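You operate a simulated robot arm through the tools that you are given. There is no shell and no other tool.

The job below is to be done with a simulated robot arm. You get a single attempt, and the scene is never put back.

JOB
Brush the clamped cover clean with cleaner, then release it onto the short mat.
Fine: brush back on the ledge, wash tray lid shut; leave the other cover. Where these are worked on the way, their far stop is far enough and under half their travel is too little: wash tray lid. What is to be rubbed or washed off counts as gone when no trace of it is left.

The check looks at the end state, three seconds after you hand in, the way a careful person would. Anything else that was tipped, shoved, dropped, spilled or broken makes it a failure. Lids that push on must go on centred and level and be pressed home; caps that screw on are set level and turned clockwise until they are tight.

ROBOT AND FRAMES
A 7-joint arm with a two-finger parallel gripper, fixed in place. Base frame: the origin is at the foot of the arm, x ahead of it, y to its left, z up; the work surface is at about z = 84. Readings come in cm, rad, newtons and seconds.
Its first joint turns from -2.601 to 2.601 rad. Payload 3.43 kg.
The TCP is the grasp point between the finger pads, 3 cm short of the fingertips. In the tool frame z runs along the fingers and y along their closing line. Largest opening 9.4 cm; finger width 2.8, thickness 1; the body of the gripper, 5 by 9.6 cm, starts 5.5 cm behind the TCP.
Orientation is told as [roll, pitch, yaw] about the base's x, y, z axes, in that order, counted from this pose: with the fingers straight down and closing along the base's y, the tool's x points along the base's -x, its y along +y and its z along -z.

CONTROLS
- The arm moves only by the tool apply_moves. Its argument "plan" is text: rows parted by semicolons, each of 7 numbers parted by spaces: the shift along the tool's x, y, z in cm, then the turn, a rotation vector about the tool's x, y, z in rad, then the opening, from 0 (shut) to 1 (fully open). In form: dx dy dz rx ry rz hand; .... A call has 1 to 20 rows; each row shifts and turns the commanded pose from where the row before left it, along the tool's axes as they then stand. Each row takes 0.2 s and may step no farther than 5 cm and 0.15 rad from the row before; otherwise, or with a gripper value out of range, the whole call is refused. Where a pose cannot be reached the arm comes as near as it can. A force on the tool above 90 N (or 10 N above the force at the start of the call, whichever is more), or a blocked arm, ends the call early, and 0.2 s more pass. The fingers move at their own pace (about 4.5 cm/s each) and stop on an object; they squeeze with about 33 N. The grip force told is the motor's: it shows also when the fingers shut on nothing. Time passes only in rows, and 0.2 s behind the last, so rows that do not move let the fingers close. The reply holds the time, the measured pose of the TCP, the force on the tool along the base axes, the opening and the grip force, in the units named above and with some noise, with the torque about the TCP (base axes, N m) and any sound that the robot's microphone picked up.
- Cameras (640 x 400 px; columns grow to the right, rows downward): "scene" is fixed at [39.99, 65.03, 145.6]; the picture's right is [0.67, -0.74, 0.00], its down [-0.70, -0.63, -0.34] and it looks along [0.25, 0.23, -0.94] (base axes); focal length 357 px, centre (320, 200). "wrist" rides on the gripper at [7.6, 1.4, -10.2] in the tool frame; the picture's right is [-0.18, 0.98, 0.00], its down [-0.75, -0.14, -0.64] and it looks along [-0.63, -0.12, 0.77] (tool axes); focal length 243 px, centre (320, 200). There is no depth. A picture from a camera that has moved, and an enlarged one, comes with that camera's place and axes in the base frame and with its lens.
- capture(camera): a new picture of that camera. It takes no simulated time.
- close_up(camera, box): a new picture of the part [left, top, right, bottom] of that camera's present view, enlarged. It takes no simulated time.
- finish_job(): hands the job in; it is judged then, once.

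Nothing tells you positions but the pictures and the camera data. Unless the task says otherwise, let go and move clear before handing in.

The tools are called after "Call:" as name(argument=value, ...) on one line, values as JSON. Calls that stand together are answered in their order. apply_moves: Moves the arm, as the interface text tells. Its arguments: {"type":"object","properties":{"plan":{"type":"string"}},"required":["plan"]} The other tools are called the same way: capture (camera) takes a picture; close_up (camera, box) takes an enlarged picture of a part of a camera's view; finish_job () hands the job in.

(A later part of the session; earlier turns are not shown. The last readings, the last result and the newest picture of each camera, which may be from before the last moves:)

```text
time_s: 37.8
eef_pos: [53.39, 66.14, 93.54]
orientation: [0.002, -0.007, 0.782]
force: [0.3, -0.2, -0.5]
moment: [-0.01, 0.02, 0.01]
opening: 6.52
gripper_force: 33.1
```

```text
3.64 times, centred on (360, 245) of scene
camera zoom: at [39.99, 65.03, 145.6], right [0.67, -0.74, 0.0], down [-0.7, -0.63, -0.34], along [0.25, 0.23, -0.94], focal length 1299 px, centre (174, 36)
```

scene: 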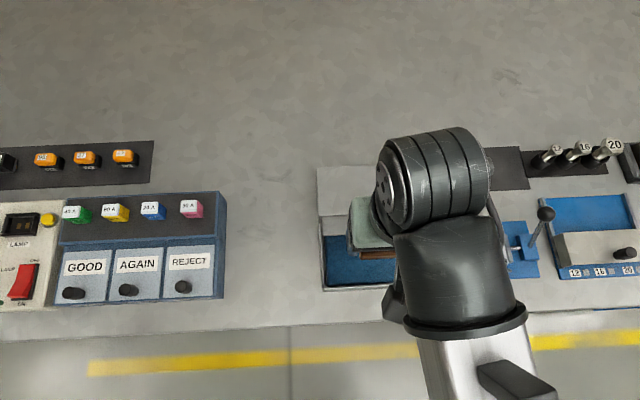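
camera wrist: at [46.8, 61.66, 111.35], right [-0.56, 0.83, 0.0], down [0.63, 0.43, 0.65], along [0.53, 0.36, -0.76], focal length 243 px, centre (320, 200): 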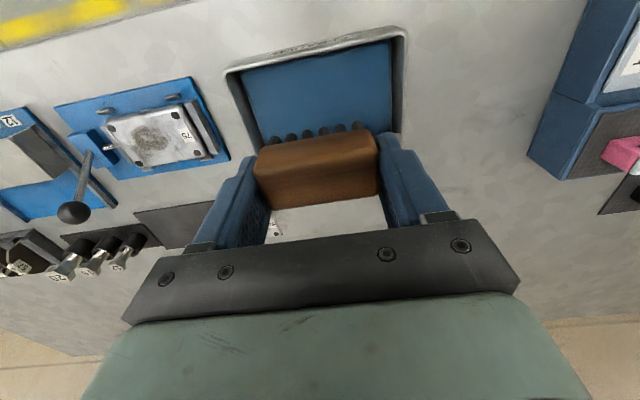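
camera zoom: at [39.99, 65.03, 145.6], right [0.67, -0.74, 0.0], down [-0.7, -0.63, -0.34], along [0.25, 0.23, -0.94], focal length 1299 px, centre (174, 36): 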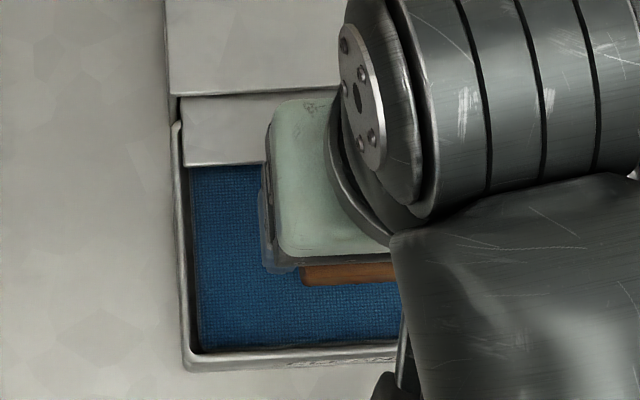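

The brush is positioned inside the opening, above the wet pad. Lowering gently to feel contact.

Call:
apply_moves(plan="0 0 0.5 0 0 0 0.3; 0 0 0.5 0 0 0 0.3; 0 0 0.5 0 0 0 0.3; 0 0 0 0 0 0 0.3")

Call:
apply_moves(plan="0 0 0.4 0 0 0 0.3; 0 0 0.4 0 0 0 0.3; 0 0 0 0 0 0 0.3")

Call:
close_up(camera="wrist", box=[200, 40, 440, 230])

```text
time_s: 38.8
eef_pos: [53.38, 66.04, 92.05]
orientation: [0.003, -0.006, 0.782]
force: [-0.2, -0.3, 0.0]
moment: [-0.02, -0.03, -0.02]
opening: 6.51
gripper_force: 33.0
```

```text
time_s: 39.6
eef_pos: [53.36, 66.17, 91.3]
orientation: [0.002, -0.004, 0.783]
force: [0.4, 0.5, -0.6]
moment: [-0.02, 0.0, -0.02]
opening: 6.51
gripper_force: 33.2
```

```text
2.11 times, centred on (320, 135) of wrist
camera zoom: at [46.86, 61.71, 101.52], right [-0.56, 0.83, 0.0], down [0.63, 0.43, 0.65], along [0.53, 0.36, -0.76], focal length 511 px, centre (320, 337)
```

zoom: 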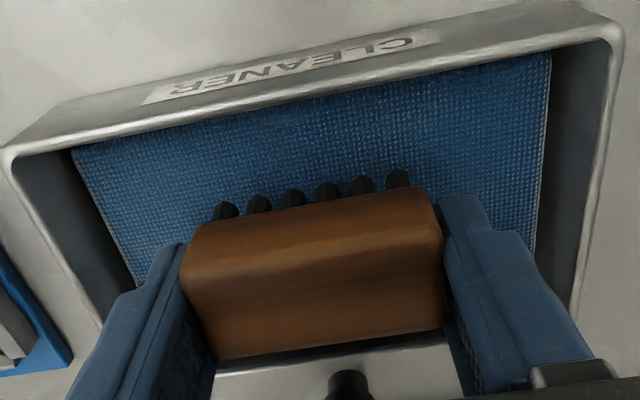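

No contact yet; continuing down in small steps.

Call:
apply_moves(plan="0 0 0.3 0 0 0 0.3; 0 0 0.3 0 0 0 0.3; 0 0 0 0 0 0 0.3")

Call:
apply_moves(plan="0 0 0.3 0 0 0 0.3; 0 0 0.2 0 0 0 0.3; 0 0 0 0 0 0 0.3")

Call:
close_up(camera="wrist", box=[200, 40, 440, 230])

```text
time_s: 40.4
eef_pos: [53.35, 66.12, 90.81]
orientation: [0.001, -0.006, 0.783]
force: [0.4, 0.3, -1.9]
moment: [0.0, -0.02, 0.0]
opening: 6.56
gripper_force: 33.2
```

```text
time_s: 41.2
eef_pos: [53.39, 66.04, 90.2]
orientation: [0.004, -0.005, 0.783]
force: [-0.1, 0.6, -0.8]
moment: [0.0, -0.01, 0.01]
opening: 6.53
gripper_force: 32.9
```

```text
2.11 times, centred on (320, 135) of wrist
camera zoom: at [46.9, 61.73, 100.41], right [-0.56, 0.83, 0.0], down [0.63, 0.43, 0.65], along [0.53, 0.36, -0.76], focal length 511 px, centre (320, 337)
```

zoom: 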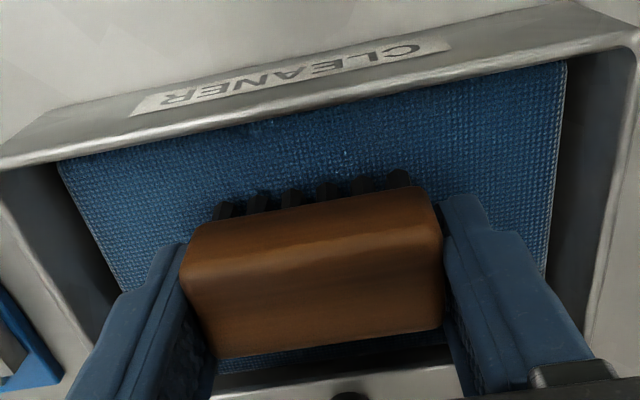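

The bristles are almost at the pad. Continuing with finer steps.

Call:
apply_moves(plan="0 0 0.2 0 0 0 0.3; 0 0 0.2 0 0 0 0.3; 0 0 0 0 0 0 0.3")

Call:
apply_moves(plan="0 0 0.2 0 0 0 0.3; 0 0 0.1 0 0 0 0.3; 0 0 0 0 0 0 0.3")

Call:
close_up(camera="wrist", box=[200, 40, 440, 230])

```text
time_s: 42.0
eef_pos: [53.5, 66.22, 89.74]
orientation: [0.002, -0.005, 0.783]
force: [0.5, 0.1, 0.0]
moment: [-0.05, -0.03, 0.0]
opening: 6.53
gripper_force: 33.1
```

```text
time_s: 42.8
eef_pos: [53.41, 66.13, 89.67]
orientation: [0.002, -0.007, 0.783]
force: [1.3, 1.9, 37.1]
moment: [-0.19, 0.16, -0.02]
opening: 6.51
gripper_force: 33.1
```

```text
2.11 times, centred on (320, 135) of wrist
camera zoom: at [46.91, 61.7, 99.9], right [-0.56, 0.83, 0.0], down [0.63, 0.43, 0.65], along [0.53, 0.37, -0.76], focal length 511 px, centre (320, 337)
```

zoom: 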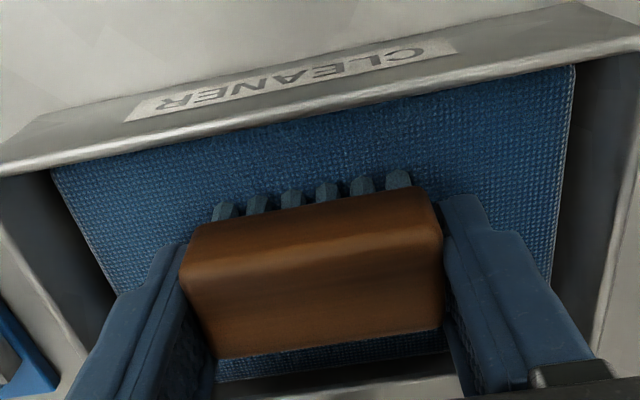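

Contact at 37 N and the bristles have turned wet-blue — the brush is loaded with cleaner. I'll hold briefly, lift, and carry it over cover 75.

Call:
apply_moves(plan="0 0 0 0 0 0 0.3; 0 0 0 0 0 0 0.3; 0 0 -0.5 0 0 0 0.3; 0 0 -1 0 0 0 0.3; 0 0 -2 0 0 0 0.3; 0 0 -2.5 0 0 0 0.3; 0 0 -2.5 0 0 0 0.3; 0 0 -2 0 0 0 0.3; 0 0 0 0 0 0 0.3")

Call:
capture(camera="wrist")

Call:
capture(camera="scene")

```text
time_s: 44.8
eef_pos: [53.39, 66.02, 99.99]
orientation: [0.002, -0.004, 0.781]
force: [-0.2, -0.5, -0.4]
moment: [-0.01, 0.0, -0.01]
opening: 6.52
gripper_force: 32.6
```

```text
taken
camera wrist: at [46.86, 61.63, 110.21], right [-0.56, 0.83, 0.0], down [0.63, 0.43, 0.65], along [0.53, 0.36, -0.76], focal length 243 px, centre (320, 200)
```

wrist: 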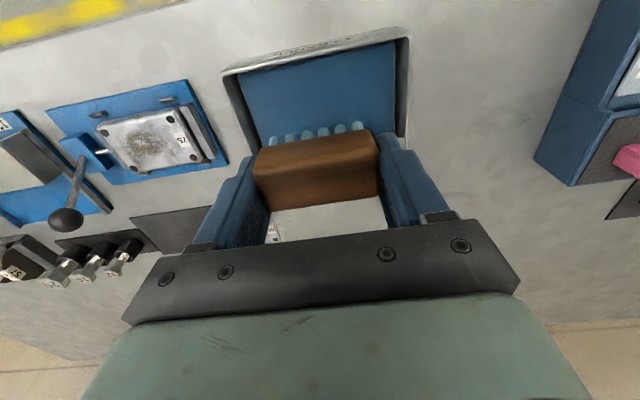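

```text
taken
```

scene: 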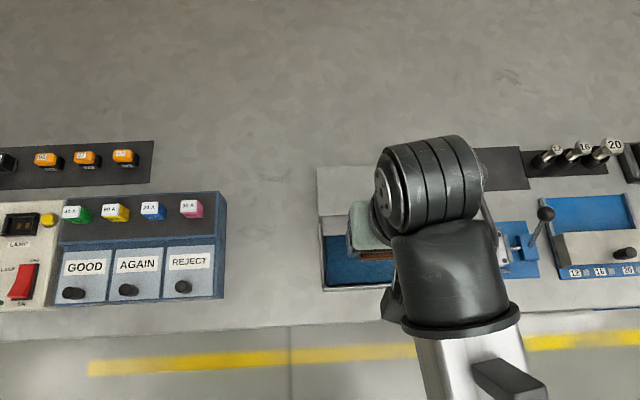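

Bristles are wet. Carrying the brush across to above cover 75.

Call:
apply_moves(plan="-0.1 -2 0 0 0 0 0.3; -0.1 -3 0 0 0 0 0.3; -0.1 -3 0 0 0 0 0.3; -0.1 -3 0 0 0 0 0.3; -0.1 -3 0 0 0 0 0.3; -0.1 -3 0 0 0 0 0.3; -0.1 -2 0 0 0 0 0.3; 0 0 0 0 0 0 0.3")

Call:
capture(camera="wrist")

Call:
capture(camera="scene")

```text
time_s: 46.6
eef_pos: [67.35, 53.05, 100.08]
orientation: [0.001, -0.006, 0.783]
force: [0.1, 0.3, -1.0]
moment: [0.01, -0.02, 0.0]
opening: 6.54
gripper_force: 33.3
```

```text
taken
camera wrist: at [60.72, 48.69, 110.24], right [-0.56, 0.83, 0.0], down [0.63, 0.43, 0.65], along [0.53, 0.36, -0.76], focal length 243 px, centre (320, 200)
```

wrist: 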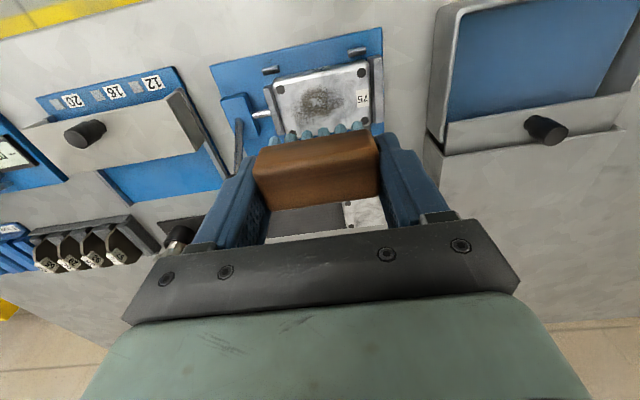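

```text
taken
```

scene: 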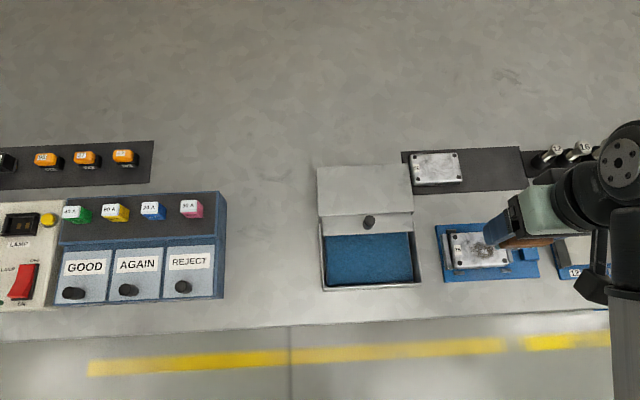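

The brush is centred over the dirt spot. Lowering towards the cover.

Call:
apply_moves(plan="0 0 2 0 0 0 0.3; 0 0 2 0 0 0 0.3; 0 0 1.5 0 0 0 0.3; 0 0 1 0 0 0 0.3; 0 0 0 0 0 0 0.3")

Call:
close_up(camera="wrist", box=[200, 40, 440, 230])

Call:
close_up(camera="scene", box=[420, 180, 580, 300])

```text
time_s: 47.8
eef_pos: [67.38, 53.13, 93.52]
orientation: [0.002, -0.007, 0.783]
force: [-0.1, 0.3, -1.5]
moment: [0.0, 0.01, 0.02]
opening: 6.53
gripper_force: 33.0
```

```text
2.11 times, centred on (320, 135) of wrist
camera zoom: at [60.78, 48.72, 103.7], right [-0.56, 0.83, 0.0], down [0.63, 0.43, 0.65], along [0.53, 0.36, -0.76], focal length 511 px, centre (320, 337)
```

zoom: 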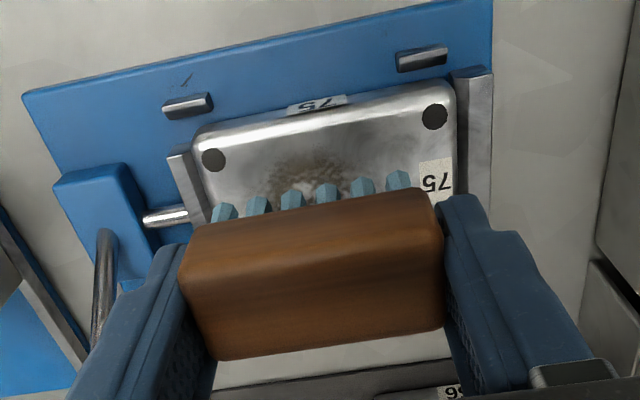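

```text
3.33 times, centred on (500, 240) of scene
camera zoom: at [39.99, 65.03, 145.6], right [0.67, -0.74, 0.0], down [-0.7, -0.63, -0.34], along [0.25, 0.23, -0.94], focal length 1191 px, centre (-280, 67)
```

zoom: 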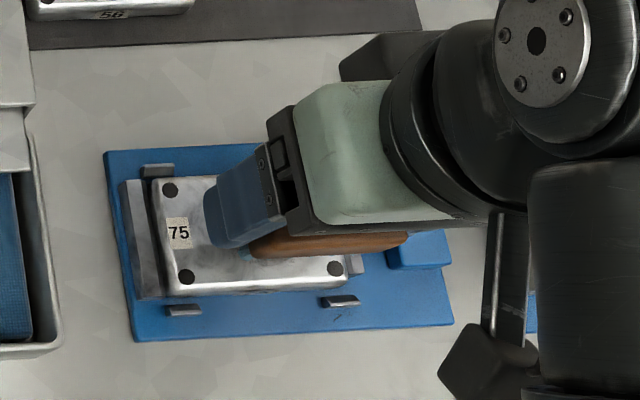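

Approaching contact in small steps.

Call:
apply_moves(plan="0 0 0.4 0 0 0 0.3; 0 0 0.4 0 0 0 0.3; 0 0 0.4 0 0 0 0.3; 0 0 0 0 0 0 0.3")

Call:
apply_moves(plan="0 0 0.25 0 0 0 0.3; 0 0 0.25 0 0 0 0.3; 0 0 0 0 0 0 0.3")

Call:
close_up(camera="wrist", box=[200, 40, 440, 230])

```text
time_s: 48.8
eef_pos: [67.34, 53.17, 92.25]
orientation: [0.0, -0.006, 0.783]
force: [-0.2, 0.1, -0.2]
moment: [0.02, 0.02, -0.02]
opening: 6.52
gripper_force: 33.1
```

```text
time_s: 49.6
eef_pos: [67.31, 53.1, 91.76]
orientation: [0.002, -0.004, 0.782]
force: [0.6, -0.9, -0.6]
moment: [-0.01, -0.02, -0.02]
opening: 6.52
gripper_force: 32.8
```

```text
2.11 times, centred on (320, 135) of wrist
camera zoom: at [60.77, 48.71, 101.99], right [-0.56, 0.83, 0.0], down [0.63, 0.43, 0.65], along [0.53, 0.36, -0.76], focal length 511 px, centre (320, 337)
```

zoom: 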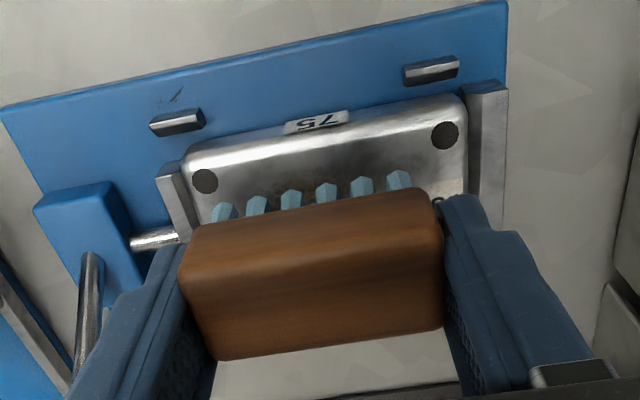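

Call:
apply_moves(plan="0 0 0.2 0 0 0 0.3; 0 0 0.2 0 0 0 0.3; 0 0 0 0 0 0 0.3")

Call:
apply_moves(plan="0 0 0.15 0 0 0 0.3; 0 0 0.1 0 0 0 0.3; 0 0 0 0 0 0 0.3")

```text
time_s: 50.4
eef_pos: [67.3, 53.04, 91.33]
orientation: [0.002, -0.007, 0.782]
force: [0.9, -0.6, -0.7]
moment: [0.01, 0.02, 0.04]
opening: 6.53
gripper_force: 33.3
```

```text
time_s: 51.2
eef_pos: [67.2, 53.23, 91.06]
orientation: [0.003, -0.005, 0.78]
force: [0.8, 0.2, -1.5]
moment: [0.0, 0.01, 0.0]
opening: 6.54
gripper_force: 33.0
```

Still no contact; continuing a little further down.

Call:
apply_moves(plan="0 0 0.15 0 0 0 0.3; 0 0 0.15 0 0 0 0.3; 0 0 0 0 0 0 0.3")

Call:
apply_moves(plan="0 0 0.15 0 0 0 0.3; 0 0 0.1 0 0 0 0.3; 0 0 0 0 0 0 0.3")

Call:
close_up(camera="wrist", box=[200, 40, 440, 230])

```text
time_s: 52.0
eef_pos: [67.42, 53.14, 90.92]
orientation: [0.001, -0.006, 0.781]
force: [-0.7, 0.7, -1.3]
moment: [0.0, 0.02, -0.01]
opening: 6.54
gripper_force: 33.1
```

```text
time_s: 52.8
eef_pos: [67.34, 53.05, 90.58]
orientation: [0.002, -0.005, 0.782]
force: [-0.7, 0.4, -0.5]
moment: [0.0, -0.01, 0.0]
opening: 6.53
gripper_force: 32.9
```

```text
2.11 times, centred on (320, 135) of wrist
camera zoom: at [60.79, 48.72, 100.8], right [-0.56, 0.83, 0.0], down [0.63, 0.43, 0.65], along [0.53, 0.36, -0.76], focal length 511 px, centre (320, 337)
```

zoom: 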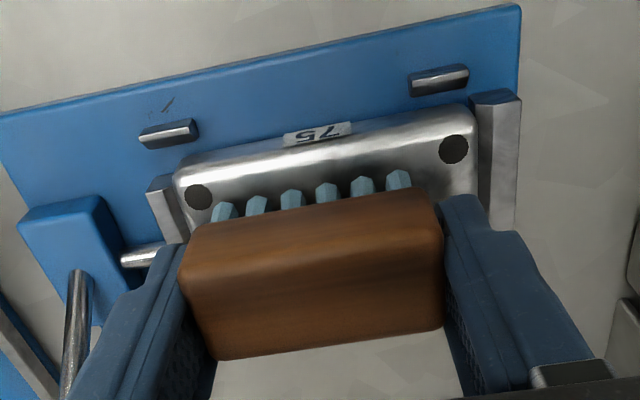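

Call:
apply_moves(plan="0 0 0.15 0 0 0 0.3; 0 0 0.15 0 0 0 0.3; 0 0 0 0 0 0 0.3")

Call:
apply_moves(plan="0 0 0.15 0 0 0 0.3; 0 0 0.1 0 0 0 0.3; 0 0 0 0 0 0 0.3")

```text
time_s: 53.6
eef_pos: [67.34, 53.1, 90.31]
orientation: [0.002, -0.006, 0.783]
force: [0.7, 0.1, 0.2]
moment: [0.0, 0.0, 0.02]
opening: 6.53
gripper_force: 32.8
```

```text
time_s: 54.4
eef_pos: [67.29, 53.14, 90.04]
orientation: [0.002, -0.003, 0.784]
force: [-1.1, 0.8, 1.5]
moment: [0.01, 0.03, 0.0]
opening: 6.54
gripper_force: 33.2
```

Call:
apply_moves(plan="0 0 0.12 0 0 0 0.3; 0 0 0 0 0 0 0.3")

Call:
apply_moves(plan="0 0 0.12 0 0 0 0.3; 0 0 0 0 0 0 0.3")

Call:
close_up(camera="wrist", box=[200, 40, 440, 230])

Call:
close_up(camera="scene", box=[420, 180, 580, 300])

```text
time_s: 55.0
eef_pos: [67.34, 53.17, 90.03]
orientation: [0.002, -0.006, 0.782]
force: [0.5, -0.2, 18.7]
moment: [-0.13, 0.14, 0.02]
opening: 6.51
gripper_force: 33.3
```

```text
time_s: 55.6
eef_pos: [67.4, 53.16, 89.93]
orientation: [0.002, -0.008, 0.782]
force: [2.6, 2.7, 36.2]
moment: [-0.18, 0.2, 0.0]
opening: 6.55
gripper_force: 33.0
```

```text
2.11 times, centred on (320, 135) of wrist
camera zoom: at [60.76, 48.7, 100.13], right [-0.56, 0.83, 0.0], down [0.63, 0.43, 0.65], along [0.53, 0.37, -0.76], focal length 511 px, centre (320, 337)
```

zoom: 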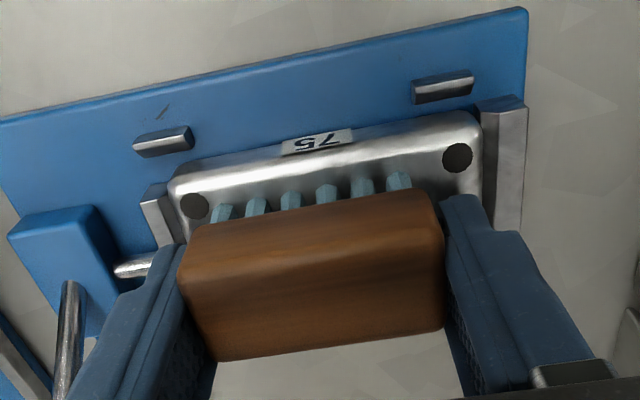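

```text
3.33 times, centred on (500, 240) of scene
camera zoom: at [39.99, 65.03, 145.6], right [0.67, -0.74, 0.0], down [-0.7, -0.63, -0.34], along [0.25, 0.23, -0.94], focal length 1191 px, centre (-280, 67)
```

zoom: 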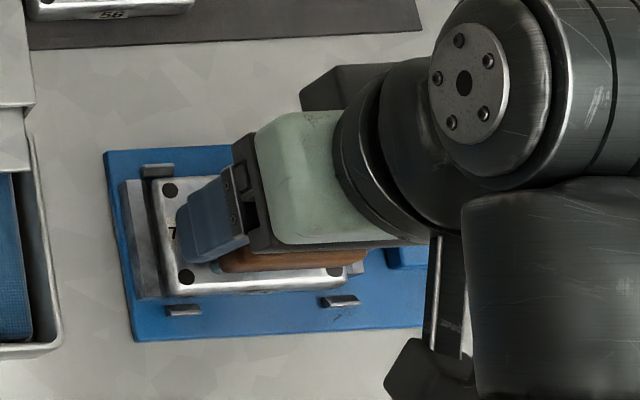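

Contact with the cover at about 36 N. I'll ease to about 20 N and scrub back and forth across the spot, with sideways shifts.

Call:
apply_moves(plan="0 0 -0.1 0 0 0 0.3; -0.7 0 0 0 0 0 0.3; -0.7 0 0 0 0 0 0.3; 0.7 0 0 0 0 0 0.3; 0.7 0 0 0 0 0 0.3; 0.7 0 0 0 0 0 0.3; 0.7 0 0 0 0 0 0.3; -0.7 0 0 0 0 0 0.3; -0.7 0 0 0 0 0 0.3; 0 0.5 0 0 0 0 0.3; -0.7 0 0 0 0 0 0.3; -0.7 0 0 0 0 0 0.3; 0.7 0 0 0 0 0 0.3; 0.7 0 0 0 0 0 0.3; 0.7 0 0 0 0 0 0.3; 0.7 0 0 0 0 0 0.3; -0.7 0 0 0 0 0 0.3; -0.7 0 0 0 0 0 0.3; 0 0 0 0 0 0 0.3")

Call:
close_up(camera="wrist", box=[200, 40, 440, 230])

```text
time_s: 59.6
eef_pos: [66.85, 53.6, 89.88]
orientation: [0.001, -0.006, 0.781]
force: [-4.1, -5.4, 15.1]
moment: [-0.24, 0.27, 0.03]
opening: 6.53
gripper_force: 32.5
```

```text
2.11 times, centred on (320, 135) of wrist
camera zoom: at [60.34, 49.03, 100.11], right [-0.56, 0.83, 0.0], down [0.63, 0.43, 0.65], along [0.53, 0.36, -0.76], focal length 511 px, centre (320, 337)
```

zoom: 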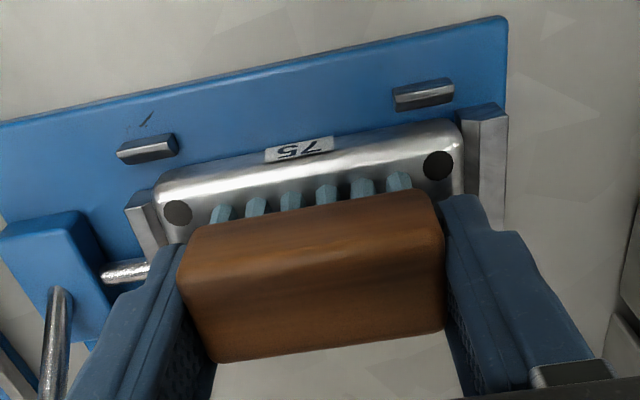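

Scrubbing continues with a shift to the other side; then I'll lift and inspect.

Call:
apply_moves(plan="0 -0.5 0 0 0 0 0.3; 0 -0.5 0 0 0 0 0.3; -0.7 0 0 0 0 0 0.3; -0.7 0 0 0 0 0 0.3; 0.7 0 0 0 0 0 0.3; 0.7 0 0 0 0 0 0.3; 0.7 0 0 0 0 0 0.3; 0.7 0 0 0 0 0 0.3; -0.7 0 0 0 0 0 0.3; -0.7 0 0 0 0 0 0.3; 0 0.5 0 0 0 0 0.3; -0.7 0 0 0 0 0 0.3; -0.7 0 0 0 0 0 0.3; 0.7 0 0 0 0 0 0.3; 0.7 0 0 0 0 0 0.3; 0.7 0 0 0 0 0 0.3; 0.7 0 0 0 0 0 0.3; -0.7 0 0 0 0 0 0.3; -0.7 0 0 0 0 0 0.3; 0 0 0 0 0 0 0.3")

Call:
apply_moves(plan="0 0 -1 0 0 0 0.3; 0 0 -2 0 0 0 0.3; 0 0 -2.5 0 0 0 0.3; 0 0 -2.5 0 0 0 0.3; 0 0 -2 0 0 0 0.3; 0 0 0 0 0 0 0.3")

Call:
capture(camera="wrist")

Call:
close_up(camera="wrist", box=[240, 50, 400, 150])

Call:
close_up(camera="scene", box=[420, 200, 560, 300])

```text
time_s: 63.8
eef_pos: [67.26, 53.21, 89.97]
orientation: [0.002, -0.005, 0.782]
force: [-0.1, -1.2, 2.7]
moment: [-0.09, 0.05, 0.02]
opening: 6.54
gripper_force: 33.3
```

```text
time_s: 65.2
eef_pos: [67.4, 53.07, 99.86]
orientation: [0.001, -0.004, 0.781]
force: [-0.3, 0.0, -0.6]
moment: [-0.01, -0.01, 0.01]
opening: 6.56
gripper_force: 32.5
```

```text
taken
camera wrist: at [60.75, 48.73, 110.08], right [-0.56, 0.83, 0.0], down [0.63, 0.43, 0.65], along [0.53, 0.36, -0.76], focal length 243 px, centre (320, 200)
```

wrist: 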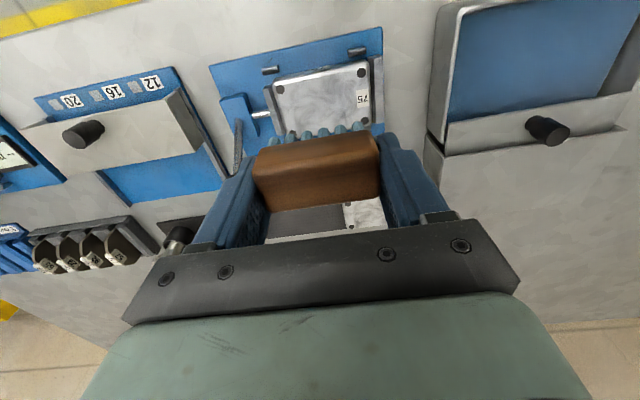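

```text
4.00 times, centred on (320, 100) of wrist
camera zoom: at [60.75, 48.73, 110.08], right [-0.56, 0.83, 0.0], down [0.63, 0.43, 0.65], along [0.53, 0.36, -0.76], focal length 970 px, centre (320, 600)
```

zoom: 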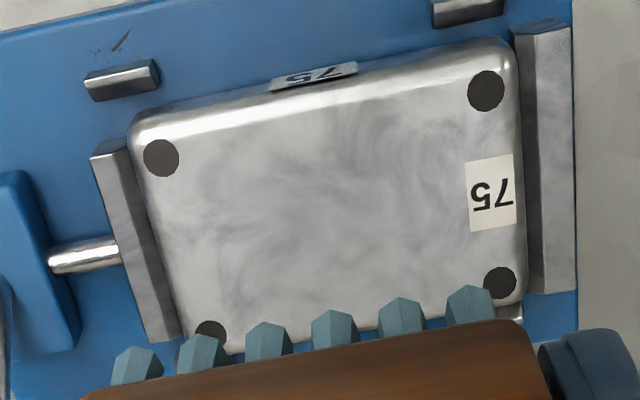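

```text
4.00 times, centred on (490, 250) of scene
camera zoom: at [39.99, 65.03, 145.6], right [0.67, -0.74, 0.0], down [-0.7, -0.63, -0.34], along [0.25, 0.23, -0.94], focal length 1429 px, centre (-360, 0)
```

zoom: 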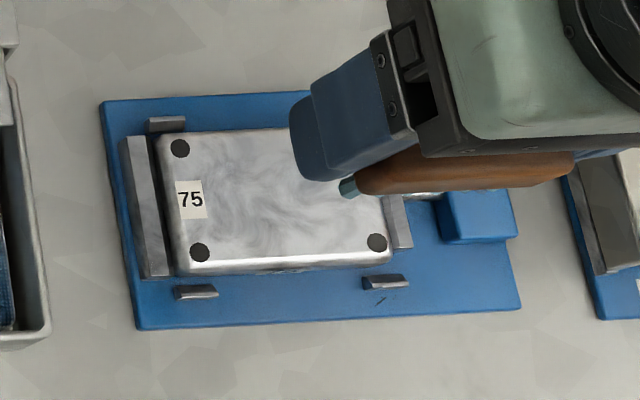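

The spot appears gone. I'll swing the brush away towards the ledge and check the cover from the scene camera before putting it down.

Call:
apply_moves(plan="0 2 -0.3 0 0 0 0.3; 0 3 -0.3 0 0 0 0.3; 0 3 -0.3 0 0 0 0.3; 0 3 -0.3 0 0 0 0.3; 0 3 0 0 0 0 0.3; 0 3 0 0 0 0 0.3; 0 2 0 0 0 0 0.3; 0 0 0 0 0 0 0.3")

Call:
close_up(camera="scene", box=[430, 220, 530, 282])

Call:
capture(camera="wrist")

Call:
capture(camera="scene")

```text
time_s: 67.0
eef_pos: [53.93, 66.59, 101.15]
orientation: [0.003, -0.007, 0.781]
force: [0.4, -0.4, -0.7]
moment: [0.03, 0.0, 0.03]
opening: 6.53
gripper_force: 33.2
```

```text
6.40 times, centred on (480, 251) of scene
camera zoom: at [39.99, 65.03, 145.6], right [0.67, -0.74, 0.0], down [-0.7, -0.63, -0.34], along [0.25, 0.23, -0.94], focal length 2286 px, centre (-704, -126)
```

zoom: 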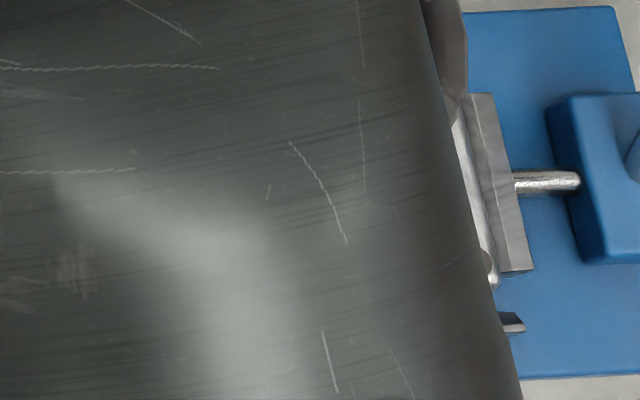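

```text
taken
camera wrist: at [47.35, 62.16, 111.33], right [-0.56, 0.83, 0.0], down [0.63, 0.43, 0.65], along [0.53, 0.36, -0.76], focal length 243 px, centre (320, 200)
```

wrist: 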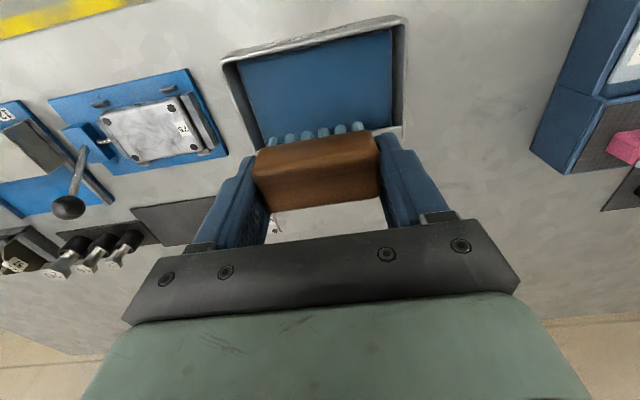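

```text
taken
```

scene: 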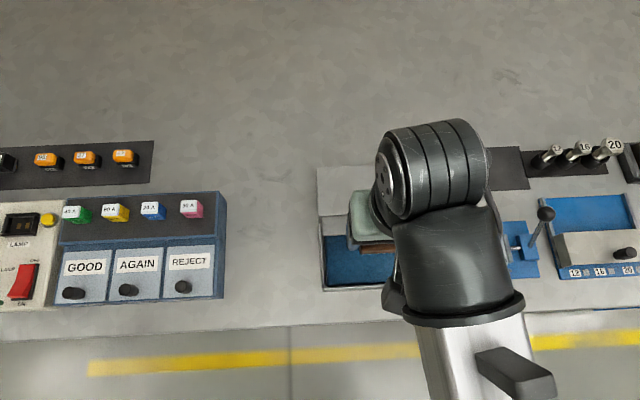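

Call:
close_up(camera="wrist", box=[90, 80, 230, 170])

```text
4.44 times, centred on (160, 125) of wrist
camera zoom: at [47.35, 62.16, 111.33], right [-0.56, 0.83, 0.0], down [0.63, 0.43, 0.65], along [0.53, 0.36, -0.76], focal length 1078 px, centre (1031, 533)
```

zoom: 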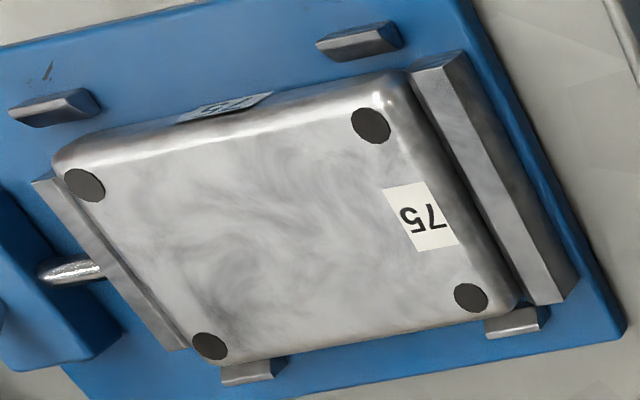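

The brown dirt looks gone, with only marbling remaining; to be certain no trace is left I'll do one more thorough pass and compare.

Call:
apply_moves(plan="0 -2 0 0 0 0 0.3; 0 -3 0 0 0 0 0.3; 0 -3 0 0 0 0 0.3; 0 -3 0 0 0 0 0.3; 0 -3 0 0 0 0 0.3; 0 -3 0 0 0 0 0.3; 0 -2.1 0 0 0 0 0.3; 0 0 2 0 0 0 0.3; 0 0 2.5 0 0 0 0.3; 0 0 2.5 0 0 0 0.3; 0 0 2 0 0 0 0.3; 0 0 1.3 0 0 0 0.3; 0 0 0 0 0 0 0.3")

Call:
apply_moves(plan="0 0 0.3 0 0 0 0.3; 0 0 0.2 0 0 0 0.3; 0 0 0.15 0 0 0 0.3; 0 0 0 0 0 0 0.3")

```text
time_s: 69.8
eef_pos: [67.38, 53.02, 90.8]
orientation: [0.002, -0.004, 0.781]
force: [0.2, -1.6, 0.0]
moment: [0.0, 0.03, 0.0]
opening: 6.51
gripper_force: 33.1
```

```text
time_s: 70.8
eef_pos: [67.29, 53.17, 90.14]
orientation: [0.002, -0.005, 0.782]
force: [0.6, -1.0, -0.3]
moment: [-0.01, 0.01, 0.02]
opening: 6.52
gripper_force: 33.1
```

Call:
apply_moves(plan="0 0 0.15 0 0 0 0.3; 0 0 0.1 0 0 0 0.3; 0 0 0 0 0 0 0.3")

```text
time_s: 71.6
eef_pos: [67.24, 53.04, 89.87]
orientation: [0.003, -0.008, 0.782]
force: [-0.2, 0.3, 5.9]
moment: [-0.06, 0.06, 0.0]
opening: 6.52
gripper_force: 32.6
```

Call:
apply_moves(plan="0 0 0.13 0 0 0 0.3; -0.8 0 0 0 0 0 0.3; -0.8 0 0 0 0 0 0.3; 0.8 0 0 0 0 0 0.3; 0.8 0 0 0 0 0 0.3; 0.8 0 0 0 0 0 0.3; 0.8 0 0 0 0 0 0.3; -0.8 0.4 0 0 0 0 0.3; -0.8 0 0 0 0 0 0.3; -0.8 0 0 0 0 0 0.3; -0.8 0 0 0 0 0 0.3; 0.8 0.4 0 0 0 0 0.3; 0.8 0 0 0 0 0 0.3; 0.8 0 0 0 0 0 0.3; 0.8 0 0 0 0 0 0.3; -0.8 0 0 0 0 0 0.3; -0.8 0 0 0 0 0 0.3; 0 -0.4 0 0 0 0 0.3; 0 -0.4 0 0 0 0 0.3; 0 0 0 0 0 0 0.3")

Call:
apply_moves(plan="0 -0.5 0 0 0 0 0.3; 0 -0.5 0 0 0 0 0.3; -0.8 0 0 0 0 0 0.3; -0.8 0 0 0 0 0 0.3; 0 0.6 0 0 0 0 0.3; 0 0.6 0 0 0 0 0.3; 0.8 0 0 0 0 0 0.3; 0 -0.6 0 0 0 0 0.3; 0 -0.6 0 0 0 0 0.3; 0.8 0 0 0 0 0 0.3; 0 0.6 0 0 0 0 0.3; 0 0.6 0 0 0 0 0.3; 0.8 0 0 0 0 0 0.3; 0 -0.6 0 0 0 0 0.3; 0 -0.6 0 0 0 0 0.3; 0.8 0 0 0 0 0 0.3; 0 0.6 0 0 0 0 0.3; -0.8 0.4 0 0 0 0 0.3; -0.8 0 0 0 0 0 0.3; 0 0 0 0 0 0 0.3")

```text
time_s: 75.8
eef_pos: [67.33, 53.14, 89.88]
orientation: [0.001, -0.004, 0.783]
force: [-3.7, 6.8, 19.3]
moment: [0.01, 0.23, -0.07]
opening: 6.55
gripper_force: 33.2
```

```text
time_s: 80.0
eef_pos: [67.39, 53.16, 89.77]
orientation: [0.0, -0.005, 0.783]
force: [-3.1, -2.8, 12.1]
moment: [-0.21, 0.2, -0.02]
opening: 6.54
gripper_force: 32.9
```

Lifting and swinging away to compare the surface again.

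Call:
apply_moves(plan="0 0 -1 0 0 0 0.3; 0 0 -2 0 0 0 0.3; 0 0 -2.5 0 0 0 0.3; 0 0 -2.5 0 0 0 0.3; 0 0 -2.5 0 0 0 0.3; 0 2 -0.5 0 0 0 0.3; 0 3 0 0 0 0 0.3; 0 3 0 0 0 0 0.3; 0 3 0 0 0 0 0.3; 0 3 0 0 0 0 0.3; 0 3 0 0 0 0 0.3; 0 2.1 0 0 0 0 0.3; 0 0 0 0 0 0 0.3")

Call:
close_up(camera="wrist", box=[90, 80, 230, 170])

Call:
capture(camera="wrist")

```text
time_s: 82.8
eef_pos: [54.05, 66.53, 100.64]
orientation: [0.001, -0.006, 0.781]
force: [-0.1, 0.3, -0.3]
moment: [0.03, 0.01, 0.05]
opening: 6.51
gripper_force: 32.8
```

```text
4.44 times, centred on (160, 125) of wrist
camera zoom: at [47.43, 62.11, 110.96], right [-0.56, 0.83, 0.0], down [0.63, 0.43, 0.65], along [0.53, 0.36, -0.76], focal length 1078 px, centre (1031, 533)
```

zoom: 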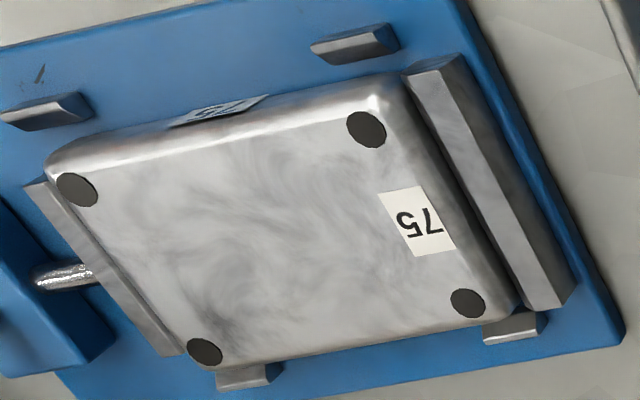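

```text
taken
camera wrist: at [47.43, 62.11, 110.96], right [-0.56, 0.83, 0.0], down [0.63, 0.43, 0.65], along [0.53, 0.36, -0.76], focal length 243 px, centre (320, 200)
```

wrist: 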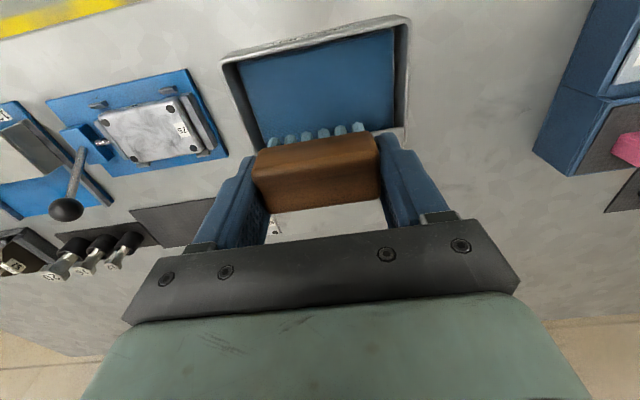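

The marbling is unchanged between passes, so it's the metal's own finish and the dirt is gone. Now returning the brush to its spot on the ledge.

Call:
apply_moves(plan="-2 0.02 0 0 0 0 0.3; -2.5 0.02 0 0 0 0 0.3; -2.5 0.02 0 0 0 0 0.3; -2.5 0.02 0 0 0 0 0.3; -2.1 0.02 0 0 0 0 0.3; 0 0 2 0 0 0 0.3; 0 0 2 0 0 0 0.3; 0 0 2 0 0 0 0.3; 0 0 0.8 0 0 0 0.3; 0 0 0 0 0 0 0.3")

Call:
close_up(camera="wrist", box=[200, 40, 440, 230])

```text
time_s: 85.0
eef_pos: [62.11, 74.85, 94.03]
orientation: [0.003, -0.005, 0.782]
force: [0.2, -0.5, -0.1]
moment: [0.04, 0.03, -0.02]
opening: 6.53
gripper_force: 32.9
```

```text
2.11 times, centred on (320, 135) of wrist
camera zoom: at [55.56, 70.41, 104.21], right [-0.56, 0.83, 0.0], down [0.63, 0.43, 0.65], along [0.53, 0.36, -0.76], focal length 511 px, centre (320, 337)
```

zoom: 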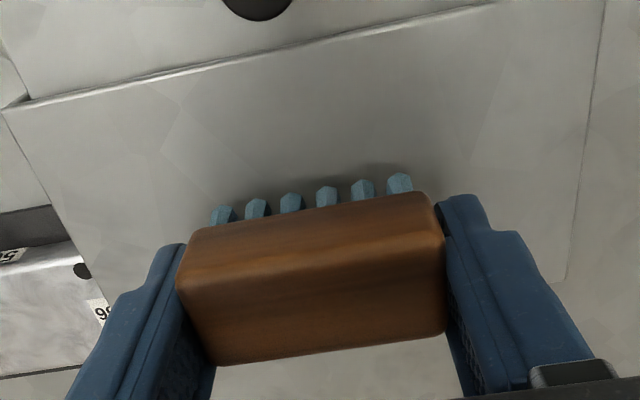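

Call:
apply_moves(plan="0 0 0.3 0 0 0 0.3; 0 0 0.3 0 0 0 0.3; 0 0 0 0 0 0 0.3")

Call:
apply_moves(plan="0 0 0.12 0 0 0 0.3; 0 0 0 0 0 0 0.3")

Call:
apply_moves(plan="0 0 0.1 0 0 0 0.3; 0 0 0 0 0 0 0.3")

```text
time_s: 85.8
eef_pos: [62.05, 74.93, 93.46]
orientation: [0.004, -0.003, 0.782]
force: [-0.2, -0.9, 0.0]
moment: [0.01, 0.02, 0.0]
opening: 6.54
gripper_force: 32.9
```

```text
time_s: 86.4
eef_pos: [62.08, 74.91, 93.22]
orientation: [0.002, -0.005, 0.782]
force: [0.0, 0.2, -1.0]
moment: [-0.01, 0.0, 0.02]
opening: 6.53
gripper_force: 33.5
```

```text
time_s: 87.0
eef_pos: [62.06, 74.9, 93.2]
orientation: [0.003, -0.005, 0.782]
force: [-0.1, 0.1, -1.1]
moment: [0.02, 0.0, -0.06]
opening: 6.56
gripper_force: 33.1
```

Call:
apply_moves(plan="0 0 0.1 0 0 0 0.3; 0 0 0 0 0 0 0.3")

Call:
apply_moves(plan="0 0 0.1 0 0 0 0.3; 0 0 0 0 0 0 0.3")

Call:
apply_moves(plan="0 0 0.1 0 0 0 0.3; 0 0 0 0 0 0 0.3")

```text
time_s: 87.6
eef_pos: [61.97, 74.84, 93.24]
orientation: [0.001, -0.005, 0.78]
force: [-0.9, -0.4, -0.5]
moment: [0.03, 0.0, -0.01]
opening: 6.55
gripper_force: 33.2
```

```text
time_s: 88.2
eef_pos: [62.09, 74.83, 93.02]
orientation: [0.002, -0.005, 0.781]
force: [-0.1, 0.4, 0.1]
moment: [-0.05, 0.07, -0.02]
opening: 6.55
gripper_force: 33.1
```

```text
time_s: 88.8
eef_pos: [62.09, 75.01, 92.86]
orientation: [0.0, -0.005, 0.782]
force: [-0.8, -0.2, -0.9]
moment: [0.04, -0.01, -0.01]
opening: 6.54
gripper_force: 33.5
```

Call:
apply_moves(plan="0 0 0.1 0 0 0 0.3; 0 0 0 0 0 0 0.3")

Call:
apply_moves(plan="0 0 0.1 0 0 0 0.3; 0 0 0 0 0 0 0.3")

Call:
close_up(camera="wrist", box=[200, 40, 440, 230])

```text
time_s: 89.4
eef_pos: [62.1, 74.97, 92.92]
orientation: [0.0, -0.006, 0.782]
force: [0.6, 0.3, -0.2]
moment: [0.02, -0.01, 0.03]
opening: 6.54
gripper_force: 32.9
```

```text
time_s: 90.0
eef_pos: [62.04, 74.88, 92.73]
orientation: [-0.001, -0.007, 0.78]
force: [1.6, 0.7, 9.4]
moment: [-0.13, 0.03, 0.01]
opening: 6.51
gripper_force: 32.5
```

```text
2.11 times, centred on (320, 135) of wrist
camera zoom: at [55.49, 70.46, 102.99], right [-0.56, 0.83, 0.0], down [0.63, 0.43, 0.65], along [0.53, 0.37, -0.76], focal length 511 px, centre (320, 337)
```

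zoom: 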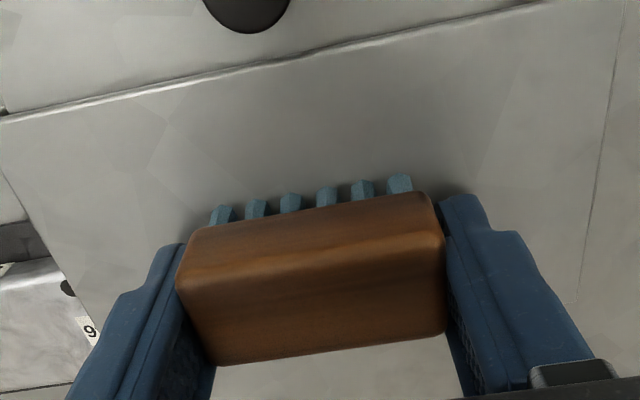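

The brush is standing on the ledge (9 N contact). Opening and rising.

Call:
apply_moves(plan="0 0 0 0 0 0 0.72; 0 0 0 0 0 0 0.8; 0 0 0 0 0 0 0.9; 0 0 0 0 0 0 0.9; 0 0 -1 0 0 0 0.9; 0 0 -2 0 0 0 1; 0 0 -3 0 0 0 1; 0 0 -3 0 0 0 1; 0 0 0 0 0 0 1")

Call:
capture(camera="wrist")

Call:
close_up(camera="wrist", box=[240, 60, 400, 180])

```text
time_s: 92.0
eef_pos: [62.0, 74.94, 101.74]
orientation: [0.002, -0.003, 0.782]
force: [-0.6, -0.1, 0.3]
moment: [0.0, 0.02, 0.0]
opening: 9.41
gripper_force: 0.0
```

```text
taken
camera wrist: at [55.48, 70.4, 111.99], right [-0.56, 0.83, 0.0], down [0.63, 0.43, 0.64], along [0.53, 0.36, -0.76], focal length 243 px, centre (320, 200)
```

wrist: 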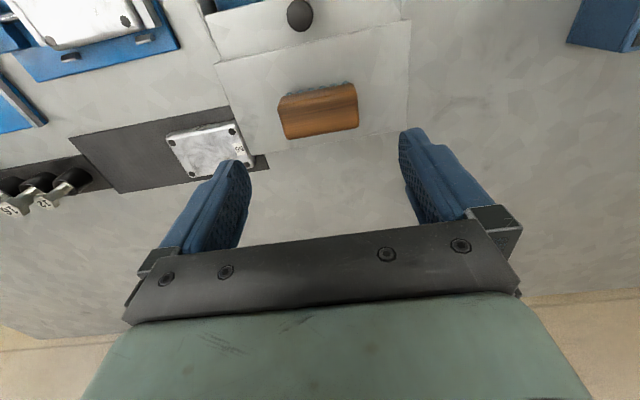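

```text
3.33 times, centred on (320, 120) of wrist
camera zoom: at [55.48, 70.4, 111.99], right [-0.56, 0.83, 0.0], down [0.63, 0.43, 0.64], along [0.53, 0.36, -0.76], focal length 809 px, centre (320, 467)
```

zoom: 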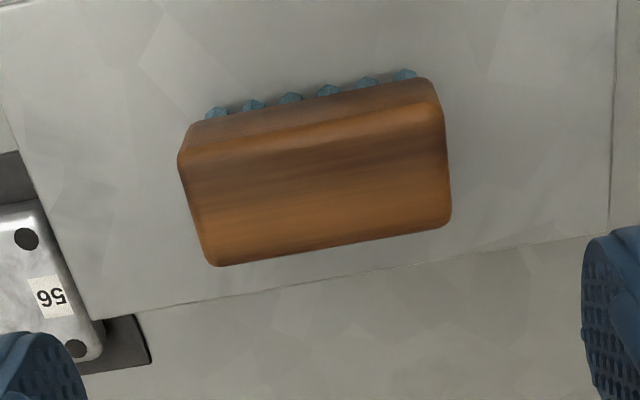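

Brush is back on the ledge. Next, close the lid: moving over the knob.

Call:
apply_moves(plan="1.5 0 0 0 0 0 0.6; 2 0 0 0 0 0 0.6; 2 0 0 0 0 0 0.6; 1.15 0 0 0 0 0 0.6; 0 0 2 0 0 0 0.6; 0 0 2 0 0 0 0.6; 0 0 2 0 0 0 0.6; 0 0 0 0 0 0 0.6")

Call:
close_up(camera="wrist", box=[220, 70, 420, 230])

```text
time_s: 93.8
eef_pos: [57.27, 70.16, 95.69]
orientation: [0.002, -0.004, 0.783]
force: [-0.8, 0.0, -0.1]
moment: [0.01, 0.01, -0.02]
opening: 5.64
gripper_force: 0.0
```

```text
2.50 times, centred on (320, 150) of wrist
camera zoom: at [50.78, 65.71, 105.87], right [-0.56, 0.83, 0.0], down [0.63, 0.43, 0.65], along [0.53, 0.36, -0.76], focal length 606 px, centre (320, 325)
```

zoom: 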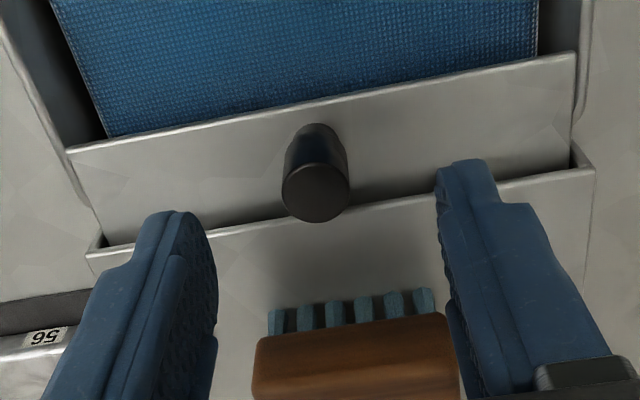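

Knob centred. Lowering, gripping and pulling the lid shut.

Call:
apply_moves(plan="0 -0.1 1.6 0 0 0 0.6; 0 0 1.5 0 0 0 0.6; 0 0 0 0 0 0 0; 0 0 0 0 0 0 0; 0 0 0 0 0 0 0; 0 0 0 0 0 0 0; 0 0 0 0 0 0 0")

Call:
apply_moves(plan="0.5 0 0 0 0 0 0; 0.5 0 0 0 0 0 0; 0.5 0 0 0 0 0 0; 0.5 0 0 0 0 0 0; 0.5 0 0 0 0 0 0; 0.5 0 0 0 0 0 0; 0.5 0 0 0 0 0 0; 0.5 0 0 0 0 0 0; 0 0 0 0 0 0 0")

Call:
capture(camera="wrist")

```text
time_s: 95.4
eef_pos: [57.54, 70.02, 92.53]
orientation: [0.002, -0.004, 0.784]
force: [-2.8, 0.6, -2.6]
moment: [0.1, -0.12, -0.04]
opening: 1.74
gripper_force: 45.1
```

```text
time_s: 97.4
eef_pos: [54.51, 67.31, 92.55]
orientation: [0.003, -0.005, 0.782]
force: [-4.1, 3.6, -3.0]
moment: [0.15, -0.06, -0.04]
opening: 1.76
gripper_force: 45.1
```

```text
taken
camera wrist: at [48.05, 62.88, 102.76], right [-0.56, 0.83, 0.0], down [0.63, 0.43, 0.65], along [0.53, 0.36, -0.76], focal length 243 px, centre (320, 200)
```

wrist: 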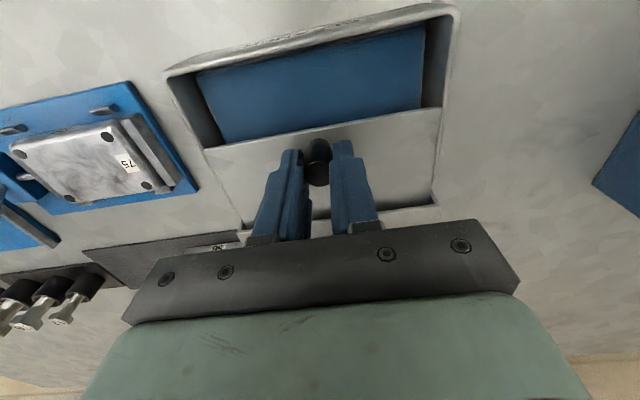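

Call:
apply_moves(plan="0.5 0.03 0 0 0 0 0; 0.5 0.03 0 0 0 0 0; 0.5 0 0 0 0 0 0; 0.5 0 0 0 0 0 0; 0.5 0 0 0 0 0 0; 0.5 0 0 0 0 0 0; 0.5 0 0 0 0 0 0; 0.5 0 0 0 0 0 0; 0.3 0 0 0 0 0 0; 0 0 0 0 0 0 0")

Call:
apply_moves(plan="0.2 0 0 0 0 0 0; 0 0 0 0 0 0 0")

Call:
close_up(camera="wrist", box=[170, 40, 470, 240])

```text
time_s: 99.6
eef_pos: [51.48, 64.21, 92.55]
orientation: [0.0, -0.004, 0.781]
force: [7.8, -8.1, -6.4]
moment: [0.1, -0.48, 0.01]
opening: 1.76
gripper_force: 45.1
```

```text
time_s: 100.2
eef_pos: [51.4, 64.05, 92.56]
orientation: [0.002, -0.002, 0.782]
force: [9.8, -10.5, -5.3]
moment: [-0.25, -0.22, 0.0]
opening: 1.74
gripper_force: 45.0
```

```text
2.00 times, centred on (320, 140) of wrist
camera zoom: at [44.85, 59.7, 102.76], right [-0.56, 0.83, 0.0], down [0.63, 0.43, 0.64], along [0.53, 0.36, -0.76], focal length 485 px, centre (320, 320)
```

zoom: 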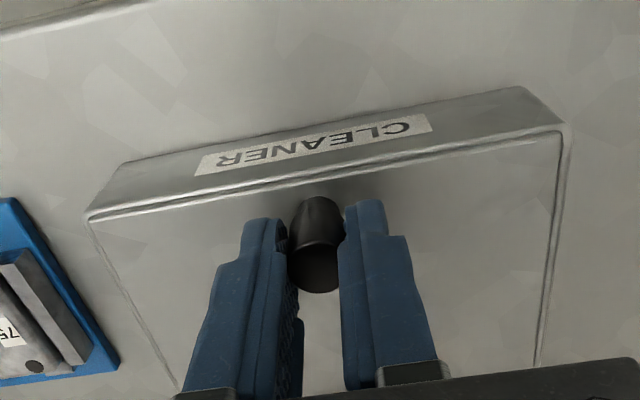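

Call:
apply_moves(plan="0.2 0 0 0 0 0 0; 0 0 0 0 0 0 0")

Call:
apply_moves(plan="0.2 0 0 0 0 0 0; 0 0 0 0 0 0 0")

Call:
close_up(camera="wrist", box=[170, 40, 470, 240])

```text
time_s: 100.8
eef_pos: [51.23, 64.08, 92.54]
orientation: [0.001, -0.005, 0.783]
force: [16.0, -6.8, -1.3]
moment: [-0.96, 0.55, 0.03]
opening: 1.73
gripper_force: 45.3
```

```text
time_s: 101.4
eef_pos: [51.35, 63.94, 92.62]
orientation: [-0.001, -0.008, 0.782]
force: [28.0, 4.5, 2.6]
moment: [-0.24, -0.17, 0.05]
opening: 1.74
gripper_force: 45.5
```

```text
2.00 times, centred on (320, 140) of wrist
camera zoom: at [44.68, 59.55, 102.73], right [-0.56, 0.83, 0.0], down [0.63, 0.43, 0.65], along [0.54, 0.37, -0.76], focal length 485 px, centre (320, 320)
```

zoom: 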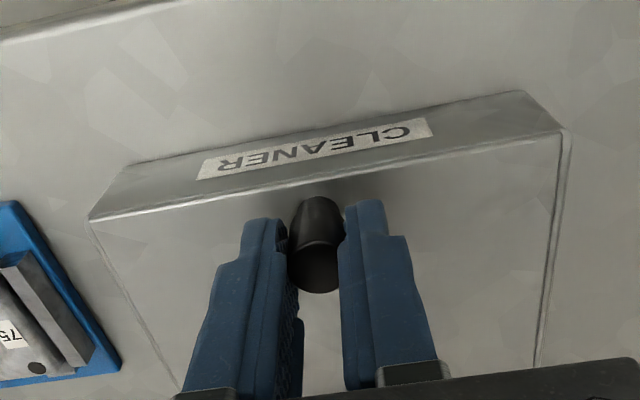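

The lid is shut against its front stop. Releasing the knob and rising.

Call:
apply_moves(plan="0 0 0 0 0 0 0.3; 0 0 0 0 0 0 0.6; 0 0 0 0 0 0 0.6; 0 0 0 0 0 0 0.6; 0 0 -2 0 0 0 0.6; 0 0 -3 0 0 0 0.6; 0 0 -3 0 0 0 0.6; 0 0 -2 0 0 0 1; 0 0 0 0 0 0 1")

Call:
close_up(camera="wrist", box=[200, 40, 440, 230])

Call:
capture(camera="wrist")

```text
time_s: 103.4
eef_pos: [50.93, 63.88, 102.62]
orientation: [0.002, -0.006, 0.783]
force: [-0.5, 0.0, 0.2]
moment: [0.0, -0.02, 0.01]
opening: 9.4
gripper_force: 0.1
```

```text
2.11 times, centred on (320, 135) of wrist
camera zoom: at [44.48, 59.43, 112.82], right [-0.56, 0.83, 0.0], down [0.63, 0.43, 0.65], along [0.53, 0.36, -0.76], focal length 511 px, centre (320, 337)
```

zoom: 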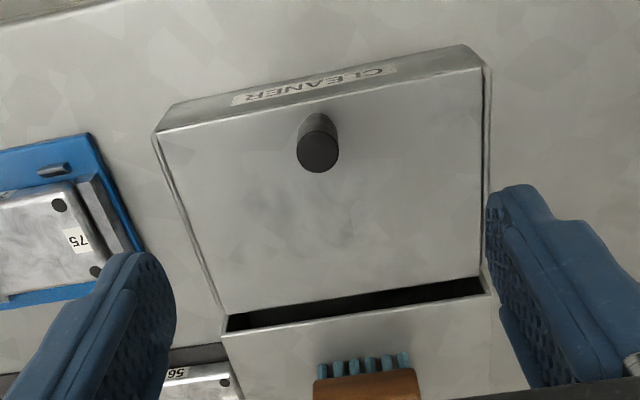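

```text
taken
camera wrist: at [44.48, 59.43, 112.82], right [-0.56, 0.83, 0.0], down [0.63, 0.43, 0.65], along [0.53, 0.36, -0.76], focal length 243 px, centre (320, 200)
```

wrist: 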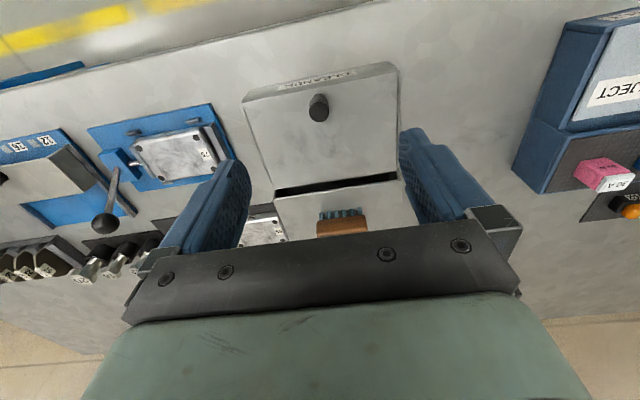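

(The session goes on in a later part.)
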